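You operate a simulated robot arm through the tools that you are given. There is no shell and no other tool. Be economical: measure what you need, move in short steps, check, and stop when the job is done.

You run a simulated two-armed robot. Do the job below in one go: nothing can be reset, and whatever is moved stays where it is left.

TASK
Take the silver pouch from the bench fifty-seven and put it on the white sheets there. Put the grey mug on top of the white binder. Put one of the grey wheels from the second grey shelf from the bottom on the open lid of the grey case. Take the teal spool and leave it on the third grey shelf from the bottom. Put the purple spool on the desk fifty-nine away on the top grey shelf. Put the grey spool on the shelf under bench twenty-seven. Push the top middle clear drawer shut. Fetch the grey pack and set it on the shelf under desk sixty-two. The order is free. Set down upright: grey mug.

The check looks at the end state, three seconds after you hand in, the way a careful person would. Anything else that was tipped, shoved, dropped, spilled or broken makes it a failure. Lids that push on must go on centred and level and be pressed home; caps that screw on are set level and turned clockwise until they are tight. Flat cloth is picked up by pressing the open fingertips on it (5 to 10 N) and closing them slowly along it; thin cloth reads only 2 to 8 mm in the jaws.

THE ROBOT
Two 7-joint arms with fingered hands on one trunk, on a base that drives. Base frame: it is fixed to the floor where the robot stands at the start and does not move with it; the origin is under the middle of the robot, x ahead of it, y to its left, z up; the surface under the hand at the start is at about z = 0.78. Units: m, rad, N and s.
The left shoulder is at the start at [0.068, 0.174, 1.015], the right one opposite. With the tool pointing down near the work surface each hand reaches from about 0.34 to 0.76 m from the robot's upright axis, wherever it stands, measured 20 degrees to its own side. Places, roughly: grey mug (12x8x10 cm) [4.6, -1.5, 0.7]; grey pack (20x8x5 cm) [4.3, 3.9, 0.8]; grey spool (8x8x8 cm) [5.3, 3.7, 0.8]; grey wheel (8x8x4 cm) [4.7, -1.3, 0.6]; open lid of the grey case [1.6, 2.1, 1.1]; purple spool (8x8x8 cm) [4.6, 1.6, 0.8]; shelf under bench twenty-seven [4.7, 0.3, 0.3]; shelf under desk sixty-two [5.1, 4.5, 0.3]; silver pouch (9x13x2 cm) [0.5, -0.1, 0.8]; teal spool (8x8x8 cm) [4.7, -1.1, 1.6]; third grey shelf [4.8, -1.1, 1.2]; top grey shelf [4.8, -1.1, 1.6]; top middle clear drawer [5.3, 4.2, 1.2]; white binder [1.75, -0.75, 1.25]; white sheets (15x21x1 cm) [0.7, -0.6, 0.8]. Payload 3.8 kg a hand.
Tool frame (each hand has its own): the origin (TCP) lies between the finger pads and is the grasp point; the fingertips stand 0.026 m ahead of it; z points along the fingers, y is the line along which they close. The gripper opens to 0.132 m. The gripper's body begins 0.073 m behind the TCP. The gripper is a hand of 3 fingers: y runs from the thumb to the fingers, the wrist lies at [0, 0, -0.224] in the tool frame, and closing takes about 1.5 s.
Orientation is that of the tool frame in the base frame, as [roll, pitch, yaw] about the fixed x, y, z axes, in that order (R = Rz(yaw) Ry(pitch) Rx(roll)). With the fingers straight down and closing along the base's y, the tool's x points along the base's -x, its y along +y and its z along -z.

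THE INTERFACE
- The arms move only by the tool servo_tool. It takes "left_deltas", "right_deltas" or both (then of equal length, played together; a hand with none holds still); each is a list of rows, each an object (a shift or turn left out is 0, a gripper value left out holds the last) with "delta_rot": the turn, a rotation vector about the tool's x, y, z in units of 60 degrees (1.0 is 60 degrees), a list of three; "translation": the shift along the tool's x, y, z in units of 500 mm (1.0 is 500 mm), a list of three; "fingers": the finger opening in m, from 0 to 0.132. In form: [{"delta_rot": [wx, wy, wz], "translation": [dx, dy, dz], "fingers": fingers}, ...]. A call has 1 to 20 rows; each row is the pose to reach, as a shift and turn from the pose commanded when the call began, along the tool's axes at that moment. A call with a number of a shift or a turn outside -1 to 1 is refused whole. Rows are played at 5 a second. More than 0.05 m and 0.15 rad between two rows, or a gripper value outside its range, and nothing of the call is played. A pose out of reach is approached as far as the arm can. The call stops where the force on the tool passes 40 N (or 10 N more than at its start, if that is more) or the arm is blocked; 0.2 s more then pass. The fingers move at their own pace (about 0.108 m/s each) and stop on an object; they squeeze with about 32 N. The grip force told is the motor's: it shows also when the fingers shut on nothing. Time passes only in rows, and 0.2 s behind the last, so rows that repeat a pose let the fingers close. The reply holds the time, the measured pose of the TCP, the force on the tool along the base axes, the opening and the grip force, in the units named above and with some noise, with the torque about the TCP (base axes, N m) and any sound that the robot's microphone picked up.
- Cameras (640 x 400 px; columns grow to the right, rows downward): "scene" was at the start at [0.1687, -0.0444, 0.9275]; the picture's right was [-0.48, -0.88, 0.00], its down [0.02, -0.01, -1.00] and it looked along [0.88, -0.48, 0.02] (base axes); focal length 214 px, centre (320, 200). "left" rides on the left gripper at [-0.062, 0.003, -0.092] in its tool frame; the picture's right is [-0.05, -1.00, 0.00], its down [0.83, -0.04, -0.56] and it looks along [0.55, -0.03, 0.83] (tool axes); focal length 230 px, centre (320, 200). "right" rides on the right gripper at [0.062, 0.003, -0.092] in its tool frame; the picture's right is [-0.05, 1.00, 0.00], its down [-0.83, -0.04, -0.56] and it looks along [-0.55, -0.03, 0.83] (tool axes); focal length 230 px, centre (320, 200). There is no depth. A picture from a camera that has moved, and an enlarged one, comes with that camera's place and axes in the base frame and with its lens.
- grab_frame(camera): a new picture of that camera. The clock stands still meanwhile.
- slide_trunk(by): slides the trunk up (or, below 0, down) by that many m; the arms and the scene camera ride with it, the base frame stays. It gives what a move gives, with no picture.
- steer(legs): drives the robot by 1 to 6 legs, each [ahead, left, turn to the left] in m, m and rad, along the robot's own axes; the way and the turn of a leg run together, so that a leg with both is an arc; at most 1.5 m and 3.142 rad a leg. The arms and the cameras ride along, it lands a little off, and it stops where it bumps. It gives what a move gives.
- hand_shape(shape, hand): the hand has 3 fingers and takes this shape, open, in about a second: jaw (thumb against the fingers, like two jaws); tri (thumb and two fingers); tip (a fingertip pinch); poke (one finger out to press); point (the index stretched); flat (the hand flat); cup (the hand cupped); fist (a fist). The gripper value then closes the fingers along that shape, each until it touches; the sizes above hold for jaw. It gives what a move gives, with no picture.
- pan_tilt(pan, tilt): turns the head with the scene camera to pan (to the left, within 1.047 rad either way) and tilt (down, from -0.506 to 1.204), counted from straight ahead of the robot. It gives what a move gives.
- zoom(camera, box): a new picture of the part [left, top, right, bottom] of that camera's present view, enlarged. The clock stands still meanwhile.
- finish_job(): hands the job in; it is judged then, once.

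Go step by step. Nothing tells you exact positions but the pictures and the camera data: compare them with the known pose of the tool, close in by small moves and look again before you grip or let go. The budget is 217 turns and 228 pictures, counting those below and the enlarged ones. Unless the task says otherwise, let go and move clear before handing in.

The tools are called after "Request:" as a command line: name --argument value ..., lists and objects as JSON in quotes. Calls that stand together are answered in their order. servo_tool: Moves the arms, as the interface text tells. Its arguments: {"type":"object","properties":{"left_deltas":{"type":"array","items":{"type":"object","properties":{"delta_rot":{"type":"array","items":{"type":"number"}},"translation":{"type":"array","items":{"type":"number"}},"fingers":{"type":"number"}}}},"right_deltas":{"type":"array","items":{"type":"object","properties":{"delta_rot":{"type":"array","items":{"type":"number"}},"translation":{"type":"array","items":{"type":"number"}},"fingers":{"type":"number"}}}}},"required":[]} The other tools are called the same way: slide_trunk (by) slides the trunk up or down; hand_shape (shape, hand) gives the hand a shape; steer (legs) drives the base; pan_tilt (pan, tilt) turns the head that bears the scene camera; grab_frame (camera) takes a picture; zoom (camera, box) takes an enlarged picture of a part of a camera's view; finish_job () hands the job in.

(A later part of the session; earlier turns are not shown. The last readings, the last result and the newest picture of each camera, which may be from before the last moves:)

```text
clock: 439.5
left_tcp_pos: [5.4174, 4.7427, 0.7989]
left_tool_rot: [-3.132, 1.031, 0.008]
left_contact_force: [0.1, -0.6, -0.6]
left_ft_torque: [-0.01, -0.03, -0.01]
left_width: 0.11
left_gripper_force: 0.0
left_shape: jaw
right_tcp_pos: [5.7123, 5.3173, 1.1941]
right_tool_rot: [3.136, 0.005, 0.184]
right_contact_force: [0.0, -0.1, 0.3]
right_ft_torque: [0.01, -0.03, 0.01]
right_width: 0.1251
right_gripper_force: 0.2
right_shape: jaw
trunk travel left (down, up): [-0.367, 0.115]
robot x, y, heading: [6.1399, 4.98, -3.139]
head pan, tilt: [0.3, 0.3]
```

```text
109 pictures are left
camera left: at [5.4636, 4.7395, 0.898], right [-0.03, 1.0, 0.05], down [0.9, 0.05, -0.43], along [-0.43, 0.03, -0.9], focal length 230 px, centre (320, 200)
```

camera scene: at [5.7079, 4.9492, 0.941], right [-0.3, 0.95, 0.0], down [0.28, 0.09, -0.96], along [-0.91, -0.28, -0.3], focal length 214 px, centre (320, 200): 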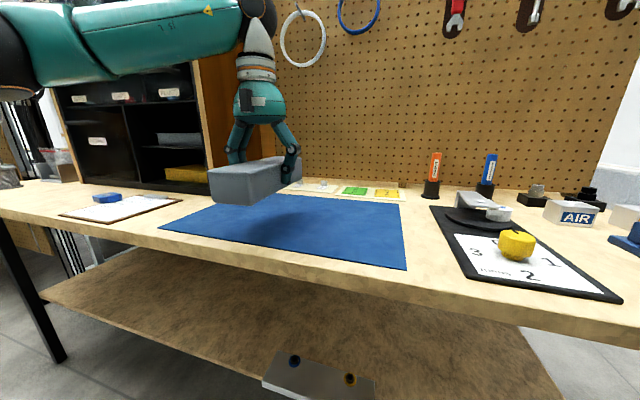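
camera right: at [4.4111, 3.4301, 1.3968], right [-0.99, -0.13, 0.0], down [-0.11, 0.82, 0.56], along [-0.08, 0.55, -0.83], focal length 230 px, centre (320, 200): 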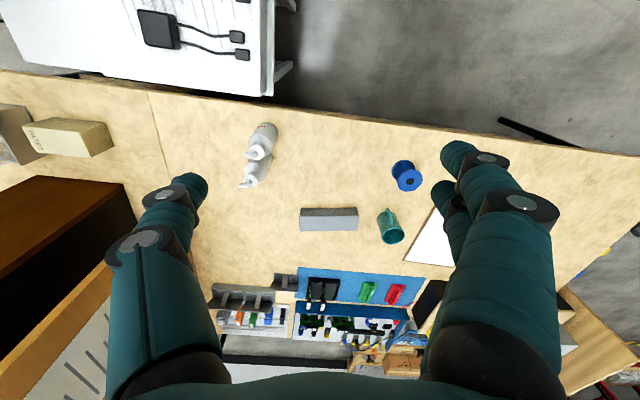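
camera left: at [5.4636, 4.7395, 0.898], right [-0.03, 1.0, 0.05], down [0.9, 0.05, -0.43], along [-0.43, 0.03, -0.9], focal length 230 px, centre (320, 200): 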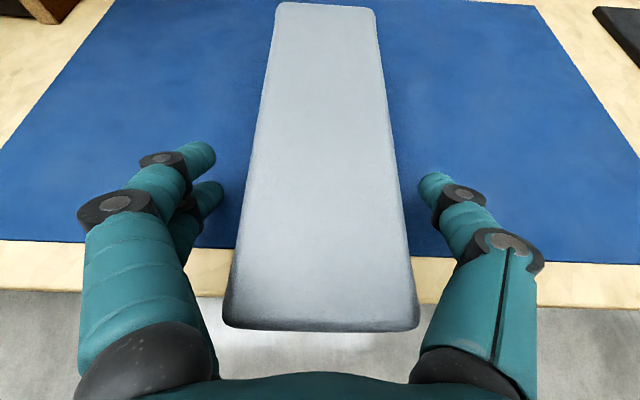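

Request:
servo_tool --left_deltas '[{"fingers": 0.08}, {"fingers": 0.05}, {"fingers": 0.03}, {"fingers": 0.03}, {"fingers": 0.03}]'

Request:
servo_tool --left_deltas '[{"translation": [-0.05, 0, -0.03]}, {"translation": [-0.1, 0, -0.06]}, {"translation": [-0.14, 0, -0.085]}]'

Request:
grab_frame --camera "left"

Request:
pan_tilt --pan 0.35 --tilt 0.2

Request:
grab_frame --camera "scene"

```text
clock: 440.7
left_tcp_pos: [5.416, 4.7431, 0.797]
left_tool_rot: [-3.132, 1.031, 0.009]
left_contact_force: [-1.7, -0.7, 1.0]
left_ft_torque: [-0.01, -0.02, 0.01]
left_width: 0.0634
left_gripper_force: 31.9
left_shape: jaw
right_tcp_pos: [5.7127, 5.3175, 1.1945]
right_tool_rot: [3.138, 0.006, 0.185]
right_contact_force: [0.7, -0.7, 0.0]
right_ft_torque: [0.0, 0.01, 0.03]
right_width: 0.1247
right_gripper_force: 0.0
right_shape: jaw
trunk travel left (down, up): [-0.367, 0.115]
robot x, y, heading: [6.1395, 4.9791, -3.143]
head pan, tilt: [0.3, 0.3]
```

```text
clock: 441.5
left_tcp_pos: [5.421, 4.7442, 0.8791]
left_tool_rot: [-3.134, 1.032, 0.008]
left_contact_force: [0.5, 0.4, -1.8]
left_ft_torque: [-0.02, -0.1, 0.05]
left_width: 0.0634
left_gripper_force: 31.9
left_shape: jaw
right_tcp_pos: [5.7134, 5.3173, 1.194]
right_tool_rot: [3.14, 0.005, 0.185]
right_contact_force: [-0.8, 0.3, -0.3]
right_ft_torque: [0.0, 0.02, -0.02]
right_width: 0.125
right_gripper_force: 0.0
right_shape: jaw
trunk travel left (down, up): [-0.367, 0.115]
robot x, y, heading: [6.1405, 4.978, -3.135]
head pan, tilt: [0.3, 0.3]
```

```text
108 pictures are left
camera left: at [5.4673, 4.7412, 0.9803], right [-0.03, 1.0, 0.05], down [0.9, 0.05, -0.43], along [-0.43, 0.03, -0.9], focal length 230 px, centre (320, 200)
```

left: 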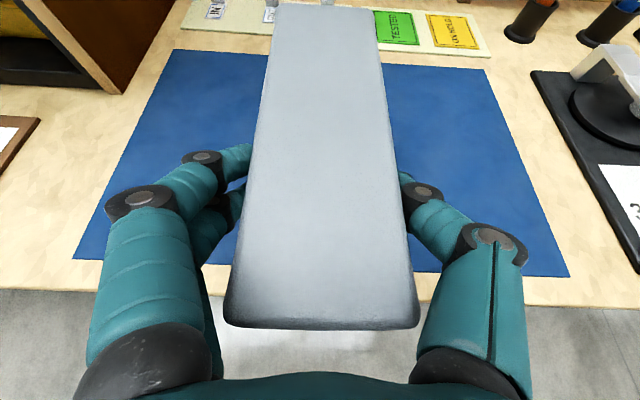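

```text
clock: 442.2
left_tcp_pos: [5.4202, 4.7439, 0.8791]
left_tool_rot: [-3.133, 1.031, 0.008]
left_contact_force: [-0.3, 0.1, -1.2]
left_ft_torque: [0.02, -0.03, 0.02]
left_width: 0.0632
left_gripper_force: 32.1
left_shape: jaw
right_tcp_pos: [5.7127, 5.3163, 1.1945]
right_tool_rot: [3.139, 0.004, 0.186]
right_contact_force: [-0.2, -0.2, 0.2]
right_ft_torque: [0.0, -0.01, -0.01]
right_width: 0.125
right_gripper_force: 0.0
right_shape: jaw
trunk travel left (down, up): [-0.367, 0.115]
robot x, y, heading: [6.1409, 4.9792, -3.138]
head pan, tilt: [0.351, 0.201]
```

```text
107 pictures are left
camera scene: at [5.9601, 4.9455, 0.9503], right [-0.35, 0.94, 0.0], down [0.19, 0.07, -0.98], along [-0.92, -0.34, -0.2], focal length 214 px, centre (320, 200)
```

scene: 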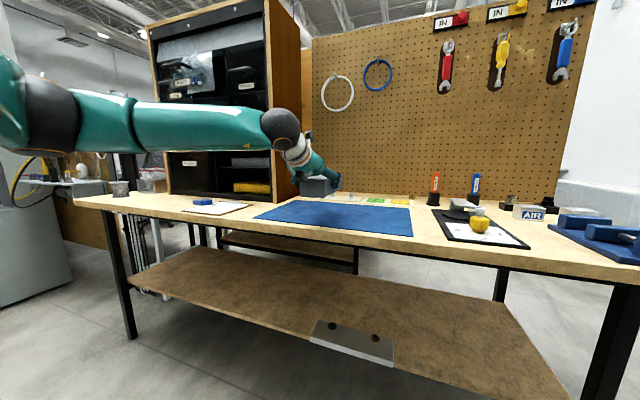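

Request:
steer --legs '[[-0.28, 0.3, 0]]'

Request:
slide_trunk --by -0.36

Request:
servo_tool --left_deltas '[{"translation": [0.07, 0, 0.04]}, {"translation": [0.14, 0, 0.08]}, {"translation": [0.185, 0, 0.111]}]'

Request:
pan_tilt --pan 0.3 --tilt 0.3

Request:
grab_frame --camera "scene"

Request:
grab_frame --camera "left"

```text
clock: 445.4
left_tcp_pos: [5.7002, 4.4531, 0.8793]
left_tool_rot: [-3.132, 1.033, 0.006]
left_contact_force: [0.8, -0.2, -2.1]
left_ft_torque: [0.03, -0.05, 0.02]
left_width: 0.0633
left_gripper_force: 31.4
left_shape: jaw
right_tcp_pos: [5.9967, 5.0223, 1.1931]
right_tool_rot: [3.139, 0.006, 0.181]
right_contact_force: [-1.0, -0.4, 0.0]
right_ft_torque: [0.0, 0.0, 0.0]
right_width: 0.1248
right_gripper_force: 0.1
right_shape: jaw
trunk travel left (down, up): [-0.367, 0.115]
robot x, y, heading: [6.4234, 4.6803, 3.134]
head pan, tilt: [0.351, 0.201]
```

```text
clock: 448.9
left_tcp_pos: [5.7016, 4.4524, 0.5196]
left_tool_rot: [-3.13, 1.032, 0.005]
left_contact_force: [-0.2, -0.2, -1.7]
left_ft_torque: [-0.01, -0.06, 0.0]
left_width: 0.0636
left_gripper_force: 31.9
left_shape: jaw
right_tcp_pos: [5.9967, 5.0223, 0.8338]
right_tool_rot: [3.136, 0.006, 0.179]
right_contact_force: [-0.5, -0.2, 0.1]
right_ft_torque: [0.01, 0.03, 0.01]
right_width: 0.1248
right_gripper_force: 0.1
right_shape: jaw
trunk travel left (down, up): [-0.007, 0.475]
robot x, y, heading: [6.4227, 4.684, 3.14]
head pan, tilt: [0.351, 0.201]
```

```text
clock: 449.7
left_tcp_pos: [5.7013, 4.454, 0.4819]
left_tool_rot: [-3.134, 1.032, 0.005]
left_contact_force: [-0.2, 0.4, -1.7]
left_ft_torque: [-0.01, -0.07, 0.01]
left_width: 0.0629
left_gripper_force: 32.3
left_shape: jaw
left hand out of reach, approached as far as the arm can: row 2, 3
right_tcp_pos: [5.9973, 5.0231, 0.8338]
right_tool_rot: [3.138, 0.007, 0.181]
right_contact_force: [0.2, 0.8, 0.0]
right_ft_torque: [-0.01, -0.01, -0.02]
right_width: 0.125
right_gripper_force: 0.0
right_shape: jaw
trunk travel left (down, up): [-0.007, 0.475]
robot x, y, heading: [6.4219, 4.6818, 3.137]
head pan, tilt: [0.351, 0.201]
```

```text
clock: 450.4
left_tcp_pos: [5.702, 4.4526, 0.4809]
left_tool_rot: [-3.134, 1.033, 0.005]
left_contact_force: [0.6, -0.8, -0.4]
left_ft_torque: [0.01, -0.06, 0.0]
left_width: 0.063
left_gripper_force: 31.9
left_shape: jaw
right_tcp_pos: [5.9967, 5.0241, 0.8333]
right_tool_rot: [3.136, 0.005, 0.178]
right_contact_force: [-0.1, 0.9, -0.9]
right_ft_torque: [0.02, 0.04, 0.03]
right_width: 0.1251
right_gripper_force: 0.1
right_shape: jaw
trunk travel left (down, up): [-0.007, 0.475]
robot x, y, heading: [6.4212, 4.6868, 3.14]
head pan, tilt: [0.3, 0.3]
```

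```text
106 pictures are left
camera scene: at [6.2332, 4.655, 0.5852], right [-0.29, 0.96, 0.0], down [0.28, 0.09, -0.96], along [-0.91, -0.28, -0.3], focal length 214 px, centre (320, 200)
```

scene: 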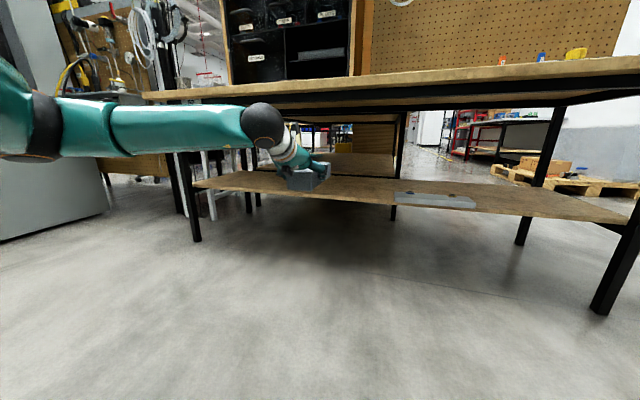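

```text
105 pictures are left
camera left: at [5.7498, 4.4503, 0.5817], right [-0.02, 1.0, 0.05], down [0.9, 0.04, -0.43], along [-0.43, 0.03, -0.9], focal length 230 px, centre (320, 200)
```

left: 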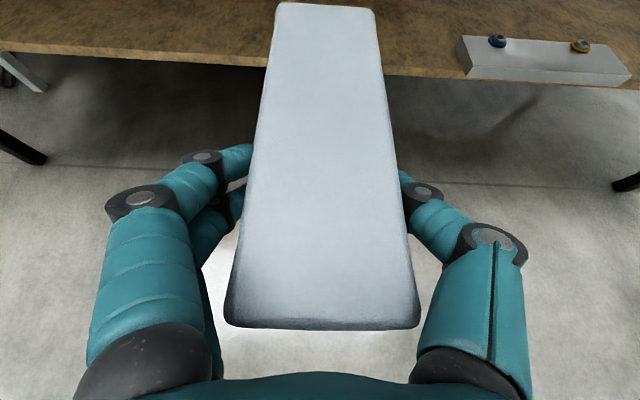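

Request:
servo_tool --left_deltas '[{"translation": [-0.02, 0, 0.08]}, {"translation": [-0.04, 0, 0.16]}, {"translation": [-0.06, 0, 0.24]}, {"translation": [-0.08, 0, 0.32]}, {"translation": [-0.1, 0, 0.406]}]'

Request:
steer --legs '[[0.2, 0, 0]]'

Request:
grab_frame --camera "left"

Request:
grab_frame --camera "scene"

```text
clock: 451.6
left_tcp_pos: [5.5032, 4.4532, 0.4181]
left_tool_rot: [-3.134, 1.032, 0.001]
left_contact_force: [0.4, 0.0, -1.1]
left_ft_torque: [-0.01, -0.04, 0.0]
left_width: 0.0631
left_gripper_force: 32.1
left_shape: jaw
right_tcp_pos: [5.9968, 5.0239, 0.8334]
right_tool_rot: [3.134, 0.005, 0.179]
right_contact_force: [-0.1, -0.4, -0.5]
right_ft_torque: [0.0, -0.01, -0.01]
right_width: 0.1249
right_gripper_force: 0.1
right_shape: jaw
trunk travel left (down, up): [-0.007, 0.475]
robot x, y, heading: [6.4183, 4.6848, 3.145]
head pan, tilt: [0.3, 0.3]
```

```text
clock: 453.2
left_tcp_pos: [5.3054, 4.4504, 0.4191]
left_tool_rot: [-3.133, 1.032, 0.007]
left_contact_force: [-0.1, -0.5, -1.2]
left_ft_torque: [0.01, -0.06, 0.01]
left_width: 0.0633
left_gripper_force: 31.5
left_shape: jaw
right_tcp_pos: [5.7961, 5.0218, 0.834]
right_tool_rot: [3.137, 0.007, 0.182]
right_contact_force: [0.1, 0.2, 0.0]
right_ft_torque: [-0.01, 0.01, 0.0]
right_width: 0.1248
right_gripper_force: 0.1
right_shape: jaw
trunk travel left (down, up): [-0.007, 0.475]
robot x, y, heading: [6.2249, 4.683, -3.142]
head pan, tilt: [0.3, 0.3]
```

```text
104 pictures are left
camera left: at [5.3523, 4.4476, 0.519], right [-0.03, 1.0, 0.05], down [0.9, 0.04, -0.43], along [-0.43, 0.03, -0.9], focal length 230 px, centre (320, 200)
```

left: 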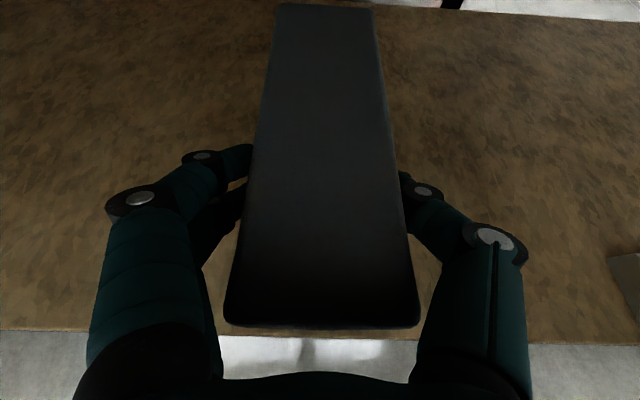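

```text
103 pictures are left
camera scene: at [6.0337, 4.6547, 0.5851], right [-0.3, 0.96, 0.0], down [0.28, 0.09, -0.96], along [-0.91, -0.28, -0.3], focal length 214 px, centre (320, 200)
```

scene: 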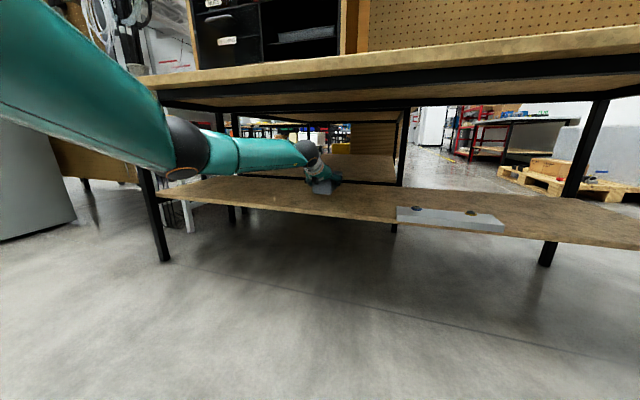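

Request:
servo_tool --left_deltas '[{"translation": [-0.031, 0, 0.051]}, {"translation": [0.004, 0, 0.072]}, {"translation": [0.03, 0, 0.087]}]'

Request:
servo_tool --left_deltas '[{"translation": [0.012, 0, 0.007]}, {"translation": [0.022, 0, 0.013]}]'

Request:
servo_tool --left_deltas '[{"translation": [0.012, 0, 0.007]}, {"translation": [0.022, 0, 0.013]}]'

```text
clock: 454.0
left_tcp_pos: [5.2749, 4.4494, 0.3826]
left_tool_rot: [-3.134, 1.032, 0.007]
left_contact_force: [-1.1, 0.4, -1.3]
left_ft_torque: [0.0, -0.08, 0.0]
left_width: 0.0631
left_gripper_force: 32.0
left_shape: jaw
right_tcp_pos: [5.7966, 5.0221, 0.8333]
right_tool_rot: [3.136, 0.005, 0.182]
right_contact_force: [0.4, -0.3, 0.0]
right_ft_torque: [0.02, 0.0, -0.01]
right_width: 0.1248
right_gripper_force: 0.0
right_shape: jaw
trunk travel left (down, up): [-0.007, 0.475]
robot x, y, heading: [6.2246, 4.6839, -3.144]
head pan, tilt: [0.3, 0.3]
```

```text
clock: 454.6
left_tcp_pos: [5.275, 4.451, 0.3688]
left_tool_rot: [-3.135, 1.033, 0.006]
left_contact_force: [0.3, 1.5, -1.6]
left_ft_torque: [0.0, -0.08, 0.03]
left_width: 0.0632
left_gripper_force: 32.0
left_shape: jaw
right_tcp_pos: [5.7953, 5.0226, 0.8339]
right_tool_rot: [3.136, 0.005, 0.184]
right_contact_force: [-0.1, 0.1, 0.5]
right_ft_torque: [-0.01, 0.0, 0.01]
right_width: 0.125
right_gripper_force: 0.1
right_shape: jaw
trunk travel left (down, up): [-0.007, 0.475]
robot x, y, heading: [6.2221, 4.682, -3.137]
head pan, tilt: [0.3, 0.3]
```

```text
clock: 455.2
left_tcp_pos: [5.2735, 4.4515, 0.3624]
left_tool_rot: [-3.133, 1.042, 0.007]
left_contact_force: [2.2, -1.8, 13.8]
left_ft_torque: [-0.11, -0.07, 0.0]
left_width: 0.0631
left_gripper_force: 31.7
left_shape: jaw
right_tcp_pos: [5.7965, 5.0224, 0.8338]
right_tool_rot: [3.136, 0.006, 0.183]
right_contact_force: [-0.5, 0.7, 0.5]
right_ft_torque: [0.01, -0.02, 0.04]
right_width: 0.1252
right_gripper_force: 0.1
right_shape: jaw
trunk travel left (down, up): [-0.007, 0.475]
robot x, y, heading: [6.2253, 4.6826, -3.139]
head pan, tilt: [0.3, 0.3]
```

Request:
servo_tool --left_deltas '[{"translation": [-0.004, 0, -0.002]}, {"translation": [-0.004, 0, -0.002], "fingers": 0.09}, {"translation": [-0.004, 0, -0.002], "fingers": 0.11}, {"translation": [-0.004, 0, -0.002], "fingers": 0.11}, {"translation": [-0.03, 0, -0.03], "fingers": 0.11}]'

Request:
steer --legs '[[-0.3, 0, 0]]'

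Request:
grab_frame --camera "scene"

```text
clock: 456.4
left_tcp_pos: [5.2814, 4.4507, 0.3779]
left_tool_rot: [-3.135, 1.031, 0.005]
left_contact_force: [0.3, -0.1, 0.3]
left_ft_torque: [-0.01, -0.01, 0.02]
left_width: 0.1098
left_gripper_force: 0.0
left_shape: jaw
right_tcp_pos: [5.7968, 5.0227, 0.8327]
right_tool_rot: [3.136, 0.004, 0.181]
right_contact_force: [0.3, 0.6, -0.1]
right_ft_torque: [0.0, 0.02, 0.0]
right_width: 0.1249
right_gripper_force: 0.2
right_shape: jaw
trunk travel left (down, up): [-0.007, 0.475]
robot x, y, heading: [6.2215, 4.6822, -3.144]
head pan, tilt: [0.3, 0.3]
```

```text
clock: 458.4
left_tcp_pos: [5.5795, 4.4526, 0.378]
left_tool_rot: [-3.132, 1.035, 0.002]
left_contact_force: [0.0, 0.2, -0.7]
left_ft_torque: [-0.01, 0.0, 0.0]
left_width: 0.1098
left_gripper_force: 0.1
left_shape: jaw
right_tcp_pos: [6.097, 5.0236, 0.8346]
right_tool_rot: [3.137, 0.005, 0.177]
right_contact_force: [-0.3, -0.1, 0.6]
right_ft_torque: [0.0, -0.02, 0.02]
right_width: 0.125
right_gripper_force: 0.0
right_shape: jaw
trunk travel left (down, up): [-0.007, 0.475]
robot x, y, heading: [6.5188, 4.684, 3.139]
head pan, tilt: [0.3, 0.3]
```

```text
102 pictures are left
camera scene: at [6.3328, 4.6549, 0.5852], right [-0.29, 0.96, 0.0], down [0.28, 0.09, -0.96], along [-0.91, -0.28, -0.3], focal length 214 px, centre (320, 200)
```

scene: 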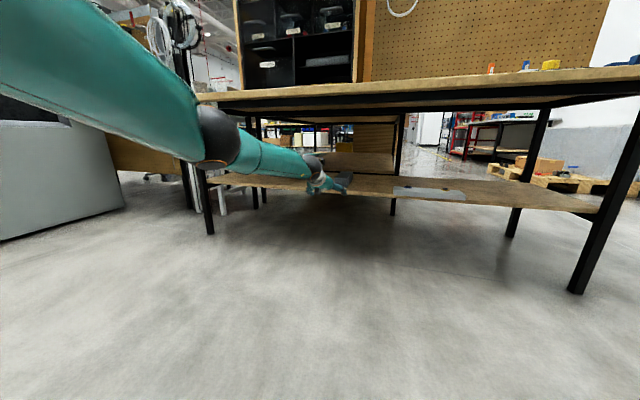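

Request:
slide_trunk --by 0.4

Request:
grab_frame --camera "left"

Request:
pan_tilt --pan 0.35 --tilt -0.05

Request:
zoom --camera "scene" --box '[170, 60, 410, 250]'

```text
clock: 462.2
left_tcp_pos: [5.6048, 4.4525, 1.1363]
left_tool_rot: [-3.114, 1.441, 0.022]
left_contact_force: [0.3, 0.3, -0.3]
left_ft_torque: [-0.06, 0.0, -0.01]
left_width: 0.1099
left_gripper_force: 0.1
left_shape: jaw
right_tcp_pos: [6.0955, 5.0247, 1.2336]
right_tool_rot: [3.135, 0.007, 0.179]
right_contact_force: [-0.4, 0.5, 0.0]
right_ft_torque: [0.0, -0.01, 0.01]
right_width: 0.1247
right_gripper_force: 0.1
right_shape: jaw
trunk travel left (down, up): [-0.407, 0.075]
robot x, y, heading: [6.5256, 4.6805, 3.138]
head pan, tilt: [0.3, 0.3]
```

```text
101 pictures are left
camera left: at [5.6881, 4.4502, 1.2108], right [0.0, 1.0, 0.06], down [0.66, 0.04, -0.75], along [-0.75, 0.04, -0.66], focal length 230 px, centre (320, 200)
```

left: 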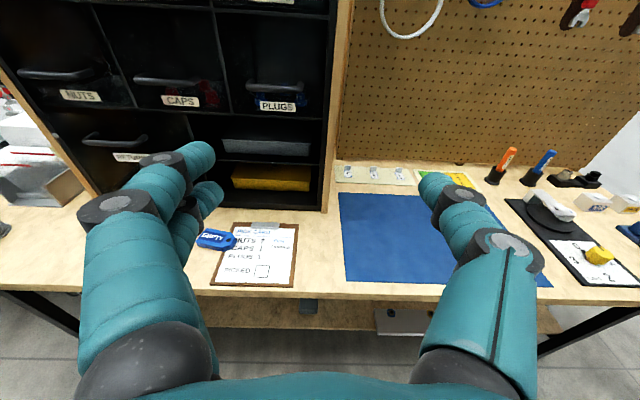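

```text
clock: 463.1
left_tcp_pos: [5.6046, 4.454, 1.1377]
left_tool_rot: [-3.113, 1.441, 0.022]
left_contact_force: [-0.7, 0.9, 0.1]
left_ft_torque: [0.0, -0.04, -0.01]
left_width: 0.1096
left_gripper_force: 0.1
left_shape: jaw
right_tcp_pos: [6.0971, 5.0232, 1.2346]
right_tool_rot: [3.136, 0.005, 0.177]
right_contact_force: [0.4, 0.2, -1.2]
right_ft_torque: [0.02, 0.02, -0.02]
right_width: 0.125
right_gripper_force: 0.1
right_shape: jaw
trunk travel left (down, up): [-0.407, 0.075]
robot x, y, heading: [6.5234, 4.6838, 3.14]
head pan, tilt: [0.351, -0.051]
```

```text
2.11 times, centred on (290, 155) of scene
camera zoom: at [6.34, 4.6521, 1.0204], right [-0.34, 0.94, 0.0], down [-0.05, -0.02, -1.0], along [-0.94, -0.34, 0.05], focal length 452 px, centre (383, 295)
```

zoom: 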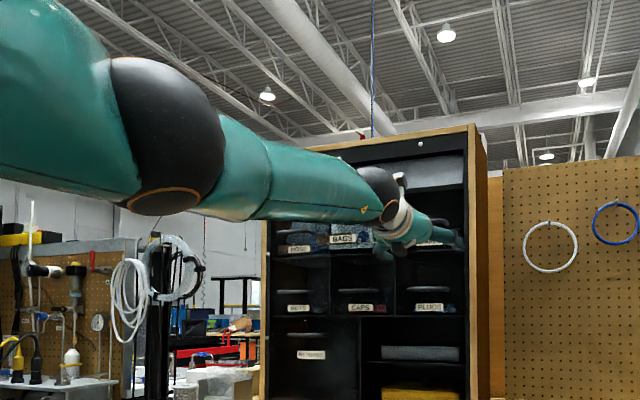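

The pack is on the shelf. The lift drifted the stretched left arm again, so I'll test whether it still pulls in.

Request:
servo_tool --left_deltas '[{"translation": [0, 0, -0.08]}, {"translation": [0, 0, -0.16]}, {"translation": [0, 0, -0.24]}]'

```text
clock: 463.9
left_tcp_pos: [5.7255, 4.4512, 1.152]
left_tool_rot: [-3.105, 1.443, 0.033]
left_contact_force: [0.1, -0.1, 0.2]
left_ft_torque: [0.04, 0.03, 0.02]
left_width: 0.1097
left_gripper_force: 0.1
left_shape: jaw
right_tcp_pos: [6.0979, 5.0233, 1.2333]
right_tool_rot: [3.138, 0.005, 0.178]
right_contact_force: [0.7, 0.1, 1.1]
right_ft_torque: [-0.03, -0.01, -0.01]
right_width: 0.1247
right_gripper_force: 0.0
right_shape: jaw
trunk travel left (down, up): [-0.407, 0.075]
robot x, y, heading: [6.5216, 4.6837, 3.14]
head pan, tilt: [0.351, -0.051]
```

Request:
steer --legs '[[0, 0.3, 0]]'

Request:
servo_tool --left_deltas '[{"translation": [-0.06, 0, 0], "fingers": 0.06}, {"translation": [-0.12, 0, 0], "fingers": 0.03}, {"translation": [-0.14, 0, 0], "fingers": 0.0}, {"translation": [-0.14, 0, 0], "fingers": 0.0}, {"translation": [-0.14, 0, 0], "fingers": 0.0}, {"translation": [-0.14, 0, 0], "fingers": 0.0}]'

Request:
grab_frame --camera "left"

Request:
zoom --camera "scene" --box '[170, 60, 410, 250]'

```text
clock: 467.1
left_tcp_pos: [5.721, 4.16, 1.1531]
left_tool_rot: [-3.113, 1.442, 0.018]
left_contact_force: [0.1, -0.7, 0.4]
left_ft_torque: [0.01, -0.01, 0.01]
left_width: 0.1097
left_gripper_force: 0.0
left_shape: jaw
right_tcp_pos: [6.0965, 4.7288, 1.2341]
right_tool_rot: [3.137, 0.006, 0.173]
right_contact_force: [1.2, -0.1, 0.8]
right_ft_torque: [0.03, 0.0, -0.03]
right_width: 0.1251
right_gripper_force: 0.1
right_shape: jaw
trunk travel left (down, up): [-0.407, 0.075]
robot x, y, heading: [6.5187, 4.3871, 3.13]
head pan, tilt: [0.351, -0.051]
```

```text
clock: 468.5
left_tcp_pos: [5.7133, 4.1597, 1.2227]
left_tool_rot: [-3.111, 1.442, 0.018]
left_contact_force: [0.2, -0.5, -0.3]
left_ft_torque: [0.0, -0.01, 0.02]
left_width: 0.0002
left_gripper_force: 31.3
left_shape: jaw
right_tcp_pos: [6.0975, 4.7288, 1.2345]
right_tool_rot: [3.136, 0.005, 0.17]
right_contact_force: [0.8, 0.2, -0.8]
right_ft_torque: [0.0, 0.02, 0.01]
right_width: 0.1249
right_gripper_force: 0.0
right_shape: jaw
trunk travel left (down, up): [-0.407, 0.075]
robot x, y, heading: [6.5197, 4.3865, 3.131]
head pan, tilt: [0.351, -0.051]
```

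```text
99 pictures are left
camera left: at [5.7958, 4.1554, 1.2968], right [0.01, 1.0, 0.06], down [0.66, 0.04, -0.75], along [-0.75, 0.04, -0.66], focal length 230 px, centre (320, 200)
```

left: 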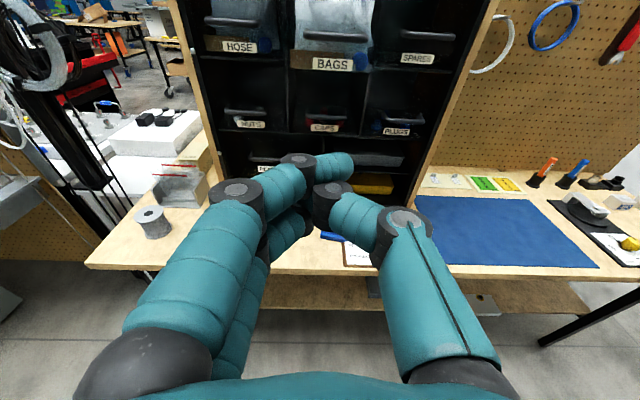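

```text
2.11 times, centred on (290, 155) of scene
camera zoom: at [6.3379, 4.3554, 1.0204], right [-0.33, 0.94, 0.0], down [-0.05, -0.02, -1.0], along [-0.94, -0.33, 0.05], focal length 452 px, centre (383, 295)
```

zoom: 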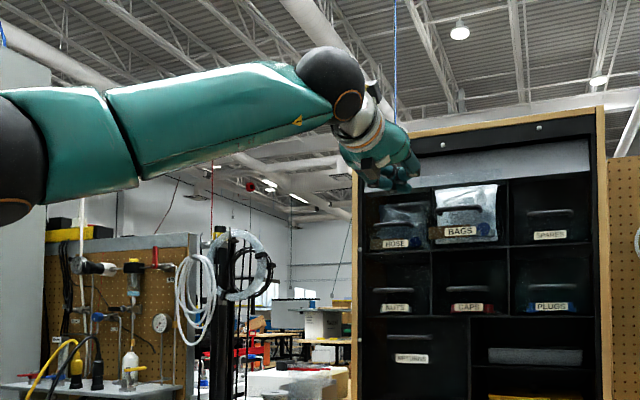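

The BAGS drawer sticks out about 11 cm: its front is at x≈5.35, against 5.24 for the others, at [y 4.185, z 1.21]. I'll line up the closed fingers and push it in.

Request:
servo_tool --left_deltas '[{"translation": [0.0, 0, -0.08]}, {"translation": [0.0, 0, -0.16]}, {"translation": [0.0, 0, -0.2]}]'

Request:
steer --legs '[[0.4, -0.02, 0.01]]'

Request:
grab_frame --camera "left"

```text
clock: 469.3
left_tcp_pos: [5.8112, 4.1584, 1.235]
left_tool_rot: [-3.114, 1.442, 0.02]
left_contact_force: [-0.1, 0.2, -0.8]
left_ft_torque: [0.0, 0.0, 0.0]
left_width: 0.0
left_gripper_force: 32.2
left_shape: jaw
right_tcp_pos: [6.0972, 4.7288, 1.2346]
right_tool_rot: [3.136, 0.005, 0.174]
right_contact_force: [0.0, 0.1, -0.2]
right_ft_torque: [0.01, 0.02, -0.01]
right_width: 0.1245
right_gripper_force: 0.1
right_shape: jaw
trunk travel left (down, up): [-0.407, 0.075]
robot x, y, heading: [6.5251, 4.3828, 3.126]
head pan, tilt: [0.351, -0.051]
```

```text
clock: 471.7
left_tcp_pos: [5.4216, 4.1757, 1.2348]
left_tool_rot: [-3.113, 1.441, 0.026]
left_contact_force: [1.0, -0.7, -0.2]
left_ft_torque: [0.01, 0.05, -0.02]
left_width: 0.0001
left_gripper_force: 32.0
left_shape: jaw
right_tcp_pos: [5.7021, 4.7481, 1.2348]
right_tool_rot: [3.138, 0.006, 0.18]
right_contact_force: [0.6, -0.2, -0.7]
right_ft_torque: [-0.02, 0.02, -0.02]
right_width: 0.1251
right_gripper_force: 0.1
right_shape: jaw
trunk travel left (down, up): [-0.407, 0.075]
robot x, y, heading: [6.1265, 4.4051, 3.138]
head pan, tilt: [0.351, -0.051]
```

```text
97 pictures are left
camera left: at [5.5039, 4.173, 1.309], right [0.0, 1.0, 0.06], down [0.66, 0.04, -0.75], along [-0.75, 0.04, -0.66], focal length 230 px, centre (320, 200)
```

left: 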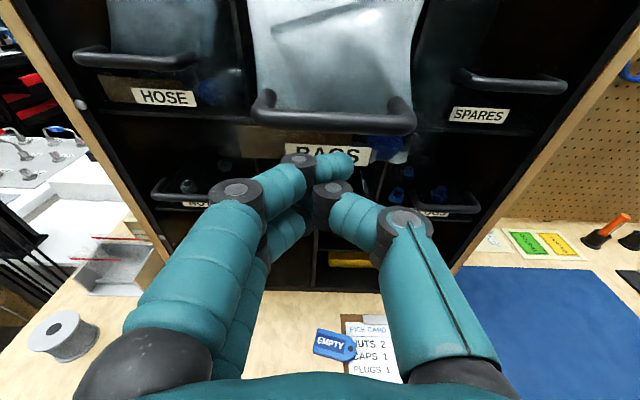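

Request:
servo_tool --left_deltas '[{"translation": [-0.008, 0, 0.06]}, {"translation": [-0.016, 0, 0.12]}, {"translation": [-0.024, 0, 0.17]}, {"translation": [-0.03, 0, 0.21]}, {"translation": [-0.034, 0, 0.25]}, {"translation": [-0.038, 0, 0.28]}, {"translation": [-0.041, 0, 0.3]}]'

Request:
grab_frame --camera "left"

```text
clock: 473.3
left_tcp_pos: [5.2714, 4.1724, 1.2328]
left_tool_rot: [-3.116, 1.435, 0.026]
left_contact_force: [26.7, -5.6, -19.3]
left_ft_torque: [-0.23, 0.22, -0.34]
left_width: 0.0
left_gripper_force: 32.7
left_shape: jaw
right_tcp_pos: [5.7043, 4.7463, 1.2345]
right_tool_rot: [3.138, 0.007, 0.178]
right_contact_force: [-0.3, -0.4, 0.4]
right_ft_torque: [-0.03, 0.0, 0.05]
right_width: 0.1248
right_gripper_force: 0.0
right_shape: jaw
trunk travel left (down, up): [-0.407, 0.075]
robot x, y, heading: [6.1303, 4.4061, 3.138]
head pan, tilt: [0.351, -0.051]
```

```text
96 pictures are left
camera left: at [5.3544, 4.1694, 1.3075], right [-0.01, 1.0, 0.06], down [0.66, 0.05, -0.75], along [-0.75, 0.03, -0.66], focal length 230 px, centre (320, 200)
```

left: 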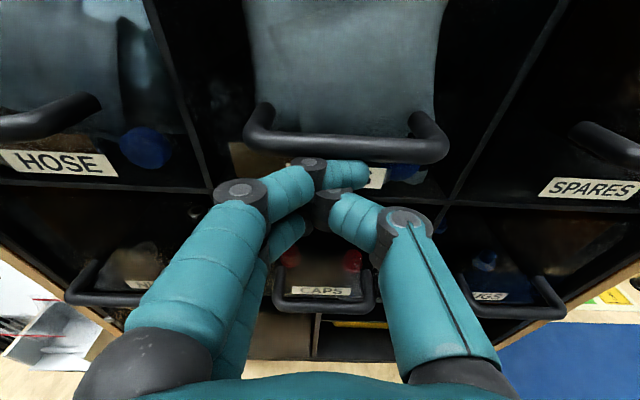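

Request:
servo_tool --left_deltas '[{"translation": [-0.001, 0, 0.01]}, {"translation": [-0.003, 0, 0.02]}, {"translation": [-0.004, 0, 0.03]}]'

Request:
servo_tool --left_deltas '[{"translation": [0.005, 0, -0.06]}, {"translation": [0.01, 0, -0.14]}, {"translation": [0.01, 0, -0.22]}, {"translation": [0.01, 0, -0.28]}]'

Request:
grab_frame --camera "left"

```text
clock: 473.8
left_tcp_pos: [5.2644, 4.1747, 1.2311]
left_tool_rot: [-3.118, 1.429, 0.025]
left_contact_force: [7.0, -0.4, -5.8]
left_ft_torque: [0.03, 0.1, 0.07]
left_width: 0.0
left_gripper_force: 31.8
left_shape: jaw
right_tcp_pos: [5.7026, 4.7481, 1.2345]
right_tool_rot: [3.136, 0.007, 0.181]
right_contact_force: [-0.6, 0.6, -0.8]
right_ft_torque: [0.01, -0.02, -0.02]
right_width: 0.1251
right_gripper_force: 0.0
right_shape: jaw
trunk travel left (down, up): [-0.407, 0.075]
robot x, y, heading: [6.1286, 4.4075, 3.143]
head pan, tilt: [0.351, -0.051]
stopped in row 2 (left hand): the force on the tool passed its limit at 48 N (the readings are from after the stop); the commanded pose is now the measured one
```

```text
clock: 474.8
left_tcp_pos: [5.402, 4.1743, 1.2453]
left_tool_rot: [-3.113, 1.432, 0.032]
left_contact_force: [0.2, -0.1, -0.5]
left_ft_torque: [0.01, -0.02, 0.01]
left_width: 0.0001
left_gripper_force: 31.5
left_shape: jaw
right_tcp_pos: [5.7032, 4.7467, 1.2335]
right_tool_rot: [3.138, 0.007, 0.181]
right_contact_force: [-0.8, -0.1, 0.4]
right_ft_torque: [0.02, -0.01, -0.02]
right_width: 0.1248
right_gripper_force: 0.0
right_shape: jaw
trunk travel left (down, up): [-0.407, 0.075]
robot x, y, heading: [6.1266, 4.4117, 3.141]
head pan, tilt: [0.351, -0.051]
```

```text
95 pictures are left
camera left: at [5.4848, 4.1718, 1.3204], right [-0.01, 1.0, 0.06], down [0.67, 0.05, -0.75], along [-0.75, 0.03, -0.66], focal length 230 px, centre (320, 200)
```

left: 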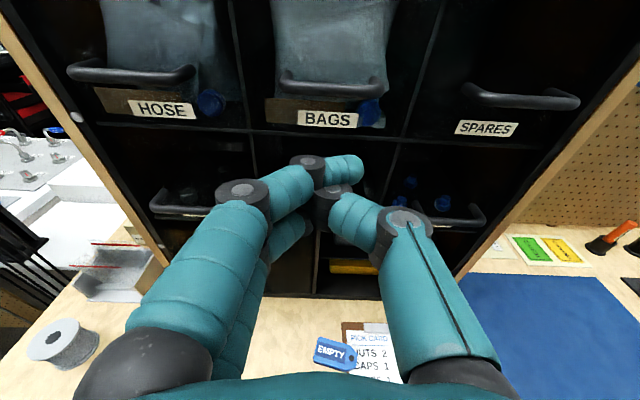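

The BAGS drawer is flush with the others. Next is the grey spool at about [5.345, 3.70]; I'll back off, line up the left hand with it and lower it.

Request:
steer --legs '[[-0.3, 0.475, 0]]'

Request:
servo_tool --left_deltas '[{"delta_rot": [0, 0.046, 0], "translation": [0.085, 0, 0.012], "fingers": 0.06}, {"delta_rot": [0, 0.092, 0], "translation": [0.17, 0, 0.024], "fingers": 0.11}, {"delta_rot": [0, 0.138, 0], "translation": [0.255, 0, 0.036]}, {"delta_rot": [0, 0.184, 0], "translation": [0.34, 0, 0.048]}, {"delta_rot": [0, 0.23, 0], "translation": [0.425, 0, 0.06]}, {"delta_rot": [0, 0.276, 0], "translation": [0.51, 0, 0.072]}, {"delta_rot": [0, 0.322, 0], "translation": [0.595, 0, 0.084]}, {"delta_rot": [0, 0.368, 0], "translation": [0.68, 0, 0.096]}, {"delta_rot": [0, 0.41, 0], "translation": [0.762, 0, 0.106]}]'

Request:
grab_frame --camera "left"

```text
clock: 479.5
left_tcp_pos: [5.7002, 3.6972, 1.2458]
left_tool_rot: [-3.114, 1.432, 0.027]
left_contact_force: [0.4, -1.0, -0.5]
left_ft_torque: [0.02, -0.02, -0.01]
left_width: 0.0
left_gripper_force: 32.4
left_shape: jaw
right_tcp_pos: [6.0005, 4.2683, 1.2342]
right_tool_rot: [3.137, 0.006, 0.176]
right_contact_force: [-1.4, 0.6, 0.5]
right_ft_torque: [0.02, -0.02, -0.02]
right_width: 0.125
right_gripper_force: 0.1
right_shape: jaw
trunk travel left (down, up): [-0.407, 0.075]
robot x, y, heading: [6.4266, 3.9275, 3.141]
head pan, tilt: [0.351, -0.051]
```

```text
clock: 481.5
left_tcp_pos: [5.6983, 3.6991, 0.8599]
left_tool_rot: [-3.137, 1.001, 0.005]
left_contact_force: [0.1, -0.3, -0.7]
left_ft_torque: [0.01, -0.01, -0.02]
left_width: 0.1097
left_gripper_force: 0.1
left_shape: jaw
right_tcp_pos: [6.001, 4.268, 1.233]
right_tool_rot: [3.136, 0.005, 0.179]
right_contact_force: [0.1, -0.3, 0.2]
right_ft_torque: [0.01, -0.02, 0.02]
right_width: 0.1248
right_gripper_force: 0.0
right_shape: jaw
trunk travel left (down, up): [-0.407, 0.075]
robot x, y, heading: [6.4243, 3.9286, 3.138]
head pan, tilt: [0.351, -0.051]
```

```text
94 pictures are left
camera left: at [5.7437, 3.6953, 0.9631], right [-0.03, 1.0, 0.05], down [0.92, 0.04, -0.4], along [-0.4, 0.03, -0.92], focal length 230 px, centre (320, 200)
```

left: 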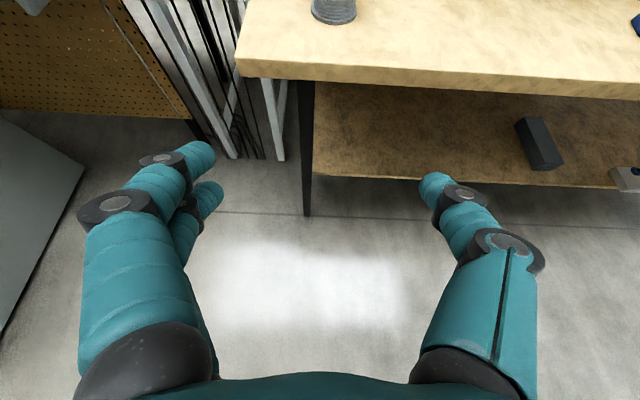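

Request:
steer --legs '[[0.26, -0.018, 0]]'

Request:
grab_frame --camera "left"

```text
clock: 483.4
left_tcp_pos: [5.4419, 3.7199, 0.8613]
left_tool_rot: [-3.136, 1.002, 0.001]
left_contact_force: [-0.8, 0.6, 1.2]
left_ft_torque: [-0.03, -0.04, -0.01]
left_width: 0.1097
left_gripper_force: 0.0
left_shape: jaw
right_tcp_pos: [5.7457, 4.2892, 1.2331]
right_tool_rot: [3.136, 0.005, 0.175]
right_contact_force: [-0.5, -0.2, -0.3]
right_ft_torque: [0.0, -0.01, 0.03]
right_width: 0.1247
right_gripper_force: 0.0
right_shape: jaw
trunk travel left (down, up): [-0.407, 0.075]
robot x, y, heading: [6.1689, 3.9474, 3.137]
head pan, tilt: [0.351, -0.051]
```

```text
93 pictures are left
camera left: at [5.4863, 3.7172, 0.9634], right [-0.02, 1.0, 0.05], down [0.92, 0.04, -0.4], along [-0.4, 0.03, -0.92], focal length 230 px, centre (320, 200)
```

left: 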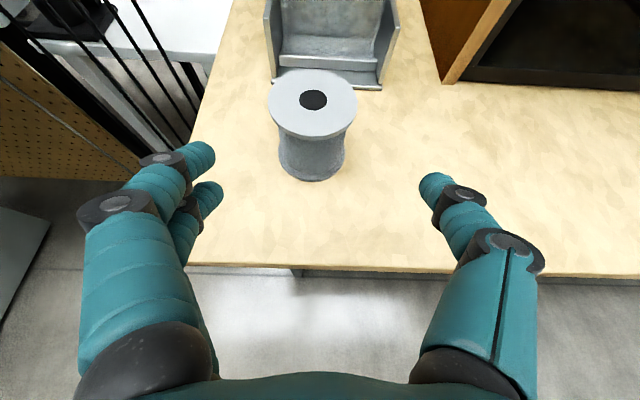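

Request:
servo_tool --left_deltas '[{"translation": [0.004, 0.014, 0.075]}, {"translation": [0.009, 0.014, 0.15]}, {"translation": [0.014, 0.014, 0.222]}]'

Request:
servo_tool --left_deltas '[{"fingers": 0.08}, {"fingers": 0.05}, {"fingers": 0.02}, {"fingers": 0.02}, {"fingers": 0.02}]'

Request:
grab_frame --camera "left"

```text
clock: 484.2
left_tcp_pos: [5.3522, 3.7151, 0.7961]
left_tool_rot: [-3.136, 1.001, 0.001]
left_contact_force: [0.1, -0.1, 0.5]
left_ft_torque: [0.0, 0.0, 0.01]
left_width: 0.1096
left_gripper_force: 0.0
left_shape: jaw
right_tcp_pos: [5.7458, 4.289, 1.2337]
right_tool_rot: [3.137, 0.005, 0.175]
right_contact_force: [0.3, -1.1, 0.3]
right_ft_torque: [-0.03, -0.01, -0.01]
right_width: 0.1247
right_gripper_force: 0.1
right_shape: jaw
trunk travel left (down, up): [-0.407, 0.075]
robot x, y, heading: [6.1708, 3.9465, 3.133]
head pan, tilt: [0.351, -0.051]
```

```text
clock: 485.4
left_tcp_pos: [5.3521, 3.7143, 0.7957]
left_tool_rot: [-3.134, 1.001, 0.001]
left_contact_force: [-0.8, 1.4, -0.2]
left_ft_torque: [0.03, -0.02, -0.02]
left_width: 0.051
left_gripper_force: 31.9
left_shape: jaw
right_tcp_pos: [5.7457, 4.2876, 1.2341]
right_tool_rot: [3.137, 0.007, 0.174]
right_contact_force: [-0.9, -0.3, 0.2]
right_ft_torque: [0.02, 0.04, 0.0]
right_width: 0.1248
right_gripper_force: 0.1
right_shape: jaw
trunk travel left (down, up): [-0.407, 0.075]
robot x, y, heading: [6.17, 3.9417, 3.132]
head pan, tilt: [0.351, -0.051]
```

```text
92 pictures are left
camera left: at [5.3956, 3.7106, 0.8981], right [-0.02, 1.0, 0.05], down [0.92, 0.04, -0.4], along [-0.4, 0.03, -0.92], focal length 230 px, centre (320, 200)
```

left: 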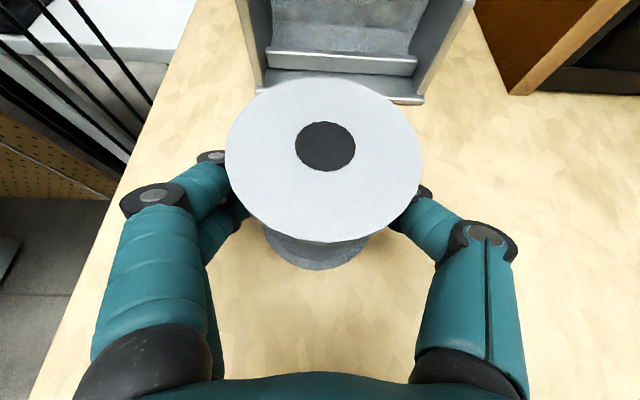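

Request:
servo_tool --left_deltas '[{"translation": [-0.07, 0, -0.045]}, {"translation": [-0.14, 0, -0.09]}, {"translation": [-0.2, 0, -0.13]}, {"translation": [-0.16, 0, -0.2]}, {"translation": [-0.12, 0, -0.27]}, {"translation": [-0.08, 0, -0.34]}, {"translation": [-0.04, 0, -0.41]}, {"translation": [0, 0, -0.48]}]'

Request:
steer --legs '[[-0.15, 0, 0], [0, -1.4, 0], [0, -0.65, 0], [1.4, 0, 0], [1.4, 0, 0], [0.95, 0, 0]]'

Request:
grab_frame --camera "left"

```text
clock: 487.2
left_tcp_pos: [5.5581, 3.7109, 0.9258]
left_tool_rot: [-3.136, 1.004, 0.003]
left_contact_force: [0.1, 0.2, -3.3]
left_ft_torque: [-0.02, -0.02, 0.01]
left_width: 0.0509
left_gripper_force: 32.5
left_shape: jaw
right_tcp_pos: [5.7459, 4.2889, 1.2345]
right_tool_rot: [3.135, 0.008, 0.177]
right_contact_force: [0.5, 0.7, 0.0]
right_ft_torque: [-0.01, 0.01, -0.01]
right_width: 0.1249
right_gripper_force: 0.2
right_shape: jaw
trunk travel left (down, up): [-0.407, 0.075]
robot x, y, heading: [6.168, 3.9501, 3.136]
head pan, tilt: [0.351, -0.051]
```

```text
clock: 510.9
left_tcp_pos: [4.6426, 5.7378, 0.9136]
left_tool_rot: [3.123, 0.974, 0.01]
left_contact_force: [-0.2, 1.4, -3.2]
left_ft_torque: [-0.03, -0.02, -0.01]
left_width: 0.0509
left_gripper_force: 31.7
left_shape: jaw
right_tcp_pos: [4.8198, 6.3295, 1.235]
right_tool_rot: [3.131, 0.016, 0.189]
right_contact_force: [-0.1, -0.4, 0.5]
right_ft_torque: [-0.02, -0.04, 0.0]
right_width: 0.125
right_gripper_force: 0.0
right_shape: jaw
trunk travel left (down, up): [-0.407, 0.075]
robot x, y, heading: [5.2442, 5.9852, -3.133]
head pan, tilt: [0.351, -0.051]
stopped in leg 4: the robot was blocked; the commanded pose is now the measured one
```

```text
91 pictures are left
camera left: at [4.685, 5.7381, 1.0168], right [-0.05, 1.0, 0.03], down [0.92, 0.06, -0.38], along [-0.38, 0.01, -0.93], focal length 230 px, centre (320, 200)
```

left: 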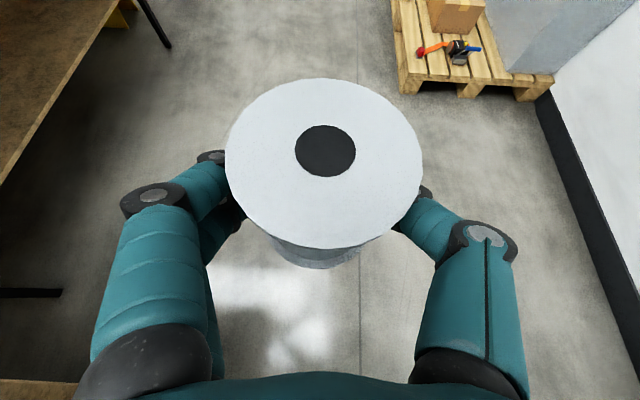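

Request:
pan_tilt --pan 0.95 --tilt 0.3

Request:
grab_frame --camera "scene"

Request:
grab_frame --camera "right"

```text
clock: 511.9
left_tcp_pos: [4.6436, 5.7418, 0.9154]
left_tool_rot: [3.128, 0.981, 0.008]
left_contact_force: [-0.5, 0.1, -3.6]
left_ft_torque: [-0.02, -0.04, 0.01]
left_width: 0.051
left_gripper_force: 32.2
left_shape: jaw
right_tcp_pos: [4.8242, 6.328, 1.2364]
right_tool_rot: [3.134, 0.016, 0.184]
right_contact_force: [0.8, 0.4, -0.3]
right_ft_torque: [0.03, -0.02, 0.01]
right_width: 0.1248
right_gripper_force: 0.1
right_shape: jaw
trunk travel left (down, up): [-0.407, 0.075]
robot x, y, heading: [5.2407, 5.984, -3.137]
head pan, tilt: [0.949, 0.3]
```

```text
90 pictures are left
camera scene: at [5.0969, 5.9113, 0.9905], right [-0.82, 0.58, 0.01], down [0.16, 0.24, -0.96], along [-0.56, -0.78, -0.28], focal length 214 px, centre (320, 200)
```

scene: 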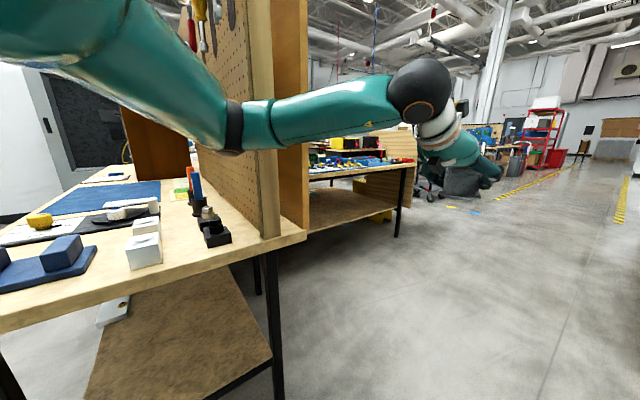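

```text
89 pictures are left
camera right: at [4.8876, 6.3369, 1.3287], right [0.13, -0.99, 0.01], down [-0.82, -0.1, 0.57], along [-0.56, -0.08, -0.82], focal length 230 px, centre (320, 200)
```

right: 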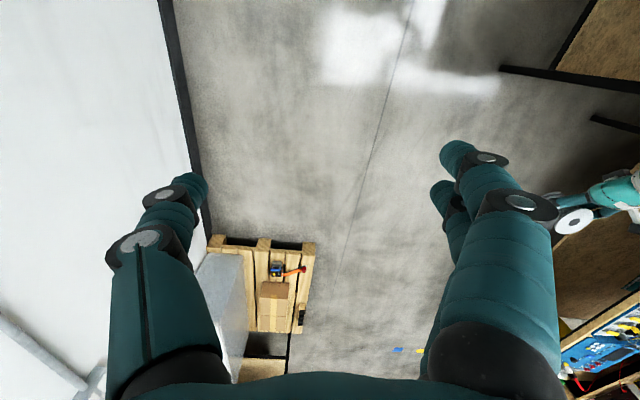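

The left elbow touched the end of the pegboard. I'll back off, swing further north round it and carry on west.

Request:
steer --legs '[[-0.15, 0, 0], [0, -0.27, 0], [1.2, 0, 0], [0, 0.35, 0], [1.45, 0, 0]]'

Request:
pan_tilt --pan 0.95 --tilt 0.15

Request:
grab_frame --camera "scene"

```text
clock: 512.5
left_tcp_pos: [4.6433, 5.7373, 0.9114]
left_tool_rot: [3.123, 0.973, 0.01]
left_contact_force: [1.0, 1.1, -2.8]
left_ft_torque: [-0.01, -0.02, -0.01]
left_width: 0.0511
left_gripper_force: 32.1
left_shape: jaw
right_tcp_pos: [4.8174, 6.329, 1.2345]
right_tool_rot: [3.13, 0.012, 0.189]
right_contact_force: [0.4, -0.7, 0.0]
right_ft_torque: [-0.01, -0.01, 0.02]
right_width: 0.1249
right_gripper_force: 0.1
right_shape: jaw
trunk travel left (down, up): [-0.407, 0.075]
robot x, y, heading: [5.2423, 5.9878, -3.132]
head pan, tilt: [0.949, 0.3]
stopped in leg 1: the robot was blocked; the commanded pose is now the measured one
```

```text
clock: 513.2
left_tcp_pos: [4.6442, 5.7385, 0.9134]
left_tool_rot: [3.125, 0.975, 0.011]
left_contact_force: [0.0, 0.4, -2.8]
left_ft_torque: [0.02, -0.02, -0.01]
left_width: 0.0511
left_gripper_force: 31.7
left_shape: jaw
right_tcp_pos: [4.8199, 6.329, 1.2337]
right_tool_rot: [3.132, 0.015, 0.189]
right_contact_force: [1.0, 0.0, -0.2]
right_ft_torque: [0.01, -0.01, -0.02]
right_width: 0.125
right_gripper_force: 0.0
right_shape: jaw
trunk travel left (down, up): [-0.407, 0.075]
robot x, y, heading: [5.2396, 5.9819, -3.132]
head pan, tilt: [0.949, 0.15]
```

```text
88 pictures are left
camera scene: at [5.0961, 5.9123, 1.0038], right [-0.82, 0.58, 0.0], down [0.08, 0.12, -0.99], along [-0.57, -0.81, -0.14], focal length 214 px, centre (320, 200)
```

scene: 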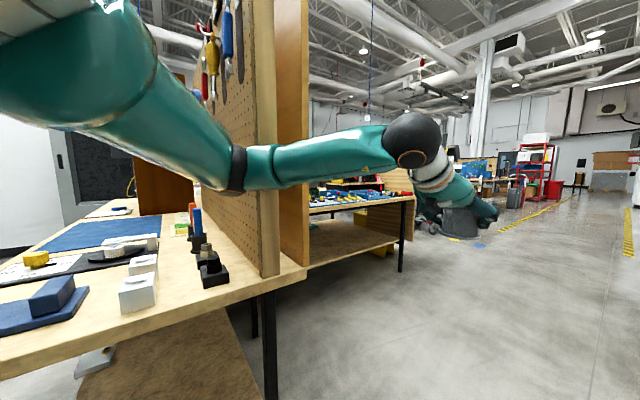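

Request:
steer --legs '[[0, -0.15, 0]]'

Request:
grab_frame --camera "scene"

```text
clock: 515.2
left_tcp_pos: [4.6348, 5.8853, 0.9077]
left_tool_rot: [3.135, 0.967, 0.017]
left_contact_force: [0.6, 0.0, -2.8]
left_ft_torque: [0.0, 0.02, 0.0]
left_width: 0.0507
left_gripper_force: 31.8
left_shape: jaw
right_tcp_pos: [4.8088, 6.4729, 1.2333]
right_tool_rot: [3.136, 0.006, 0.189]
right_contact_force: [-0.9, -0.1, -0.1]
right_ft_torque: [-0.02, 0.02, -0.02]
right_width: 0.1249
right_gripper_force: 0.1
right_shape: jaw
trunk travel left (down, up): [-0.407, 0.075]
robot x, y, heading: [5.2378, 6.1403, -3.134]
head pan, tilt: [0.949, 0.15]
```

```text
87 pictures are left
camera scene: at [5.087, 6.0589, 1.0021], right [-0.82, 0.58, 0.0], down [0.09, 0.12, -0.99], along [-0.57, -0.81, -0.15], focal length 214 px, centre (320, 200)
```

scene: 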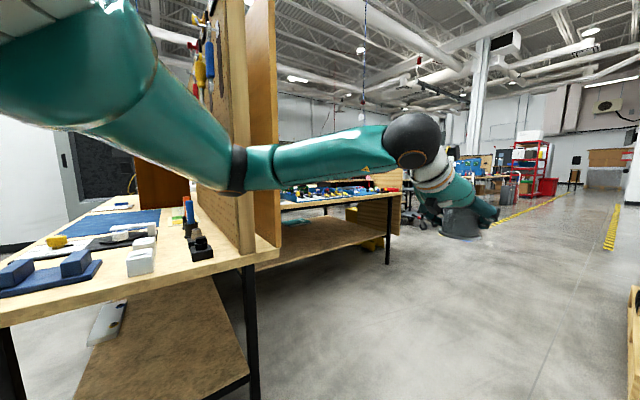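

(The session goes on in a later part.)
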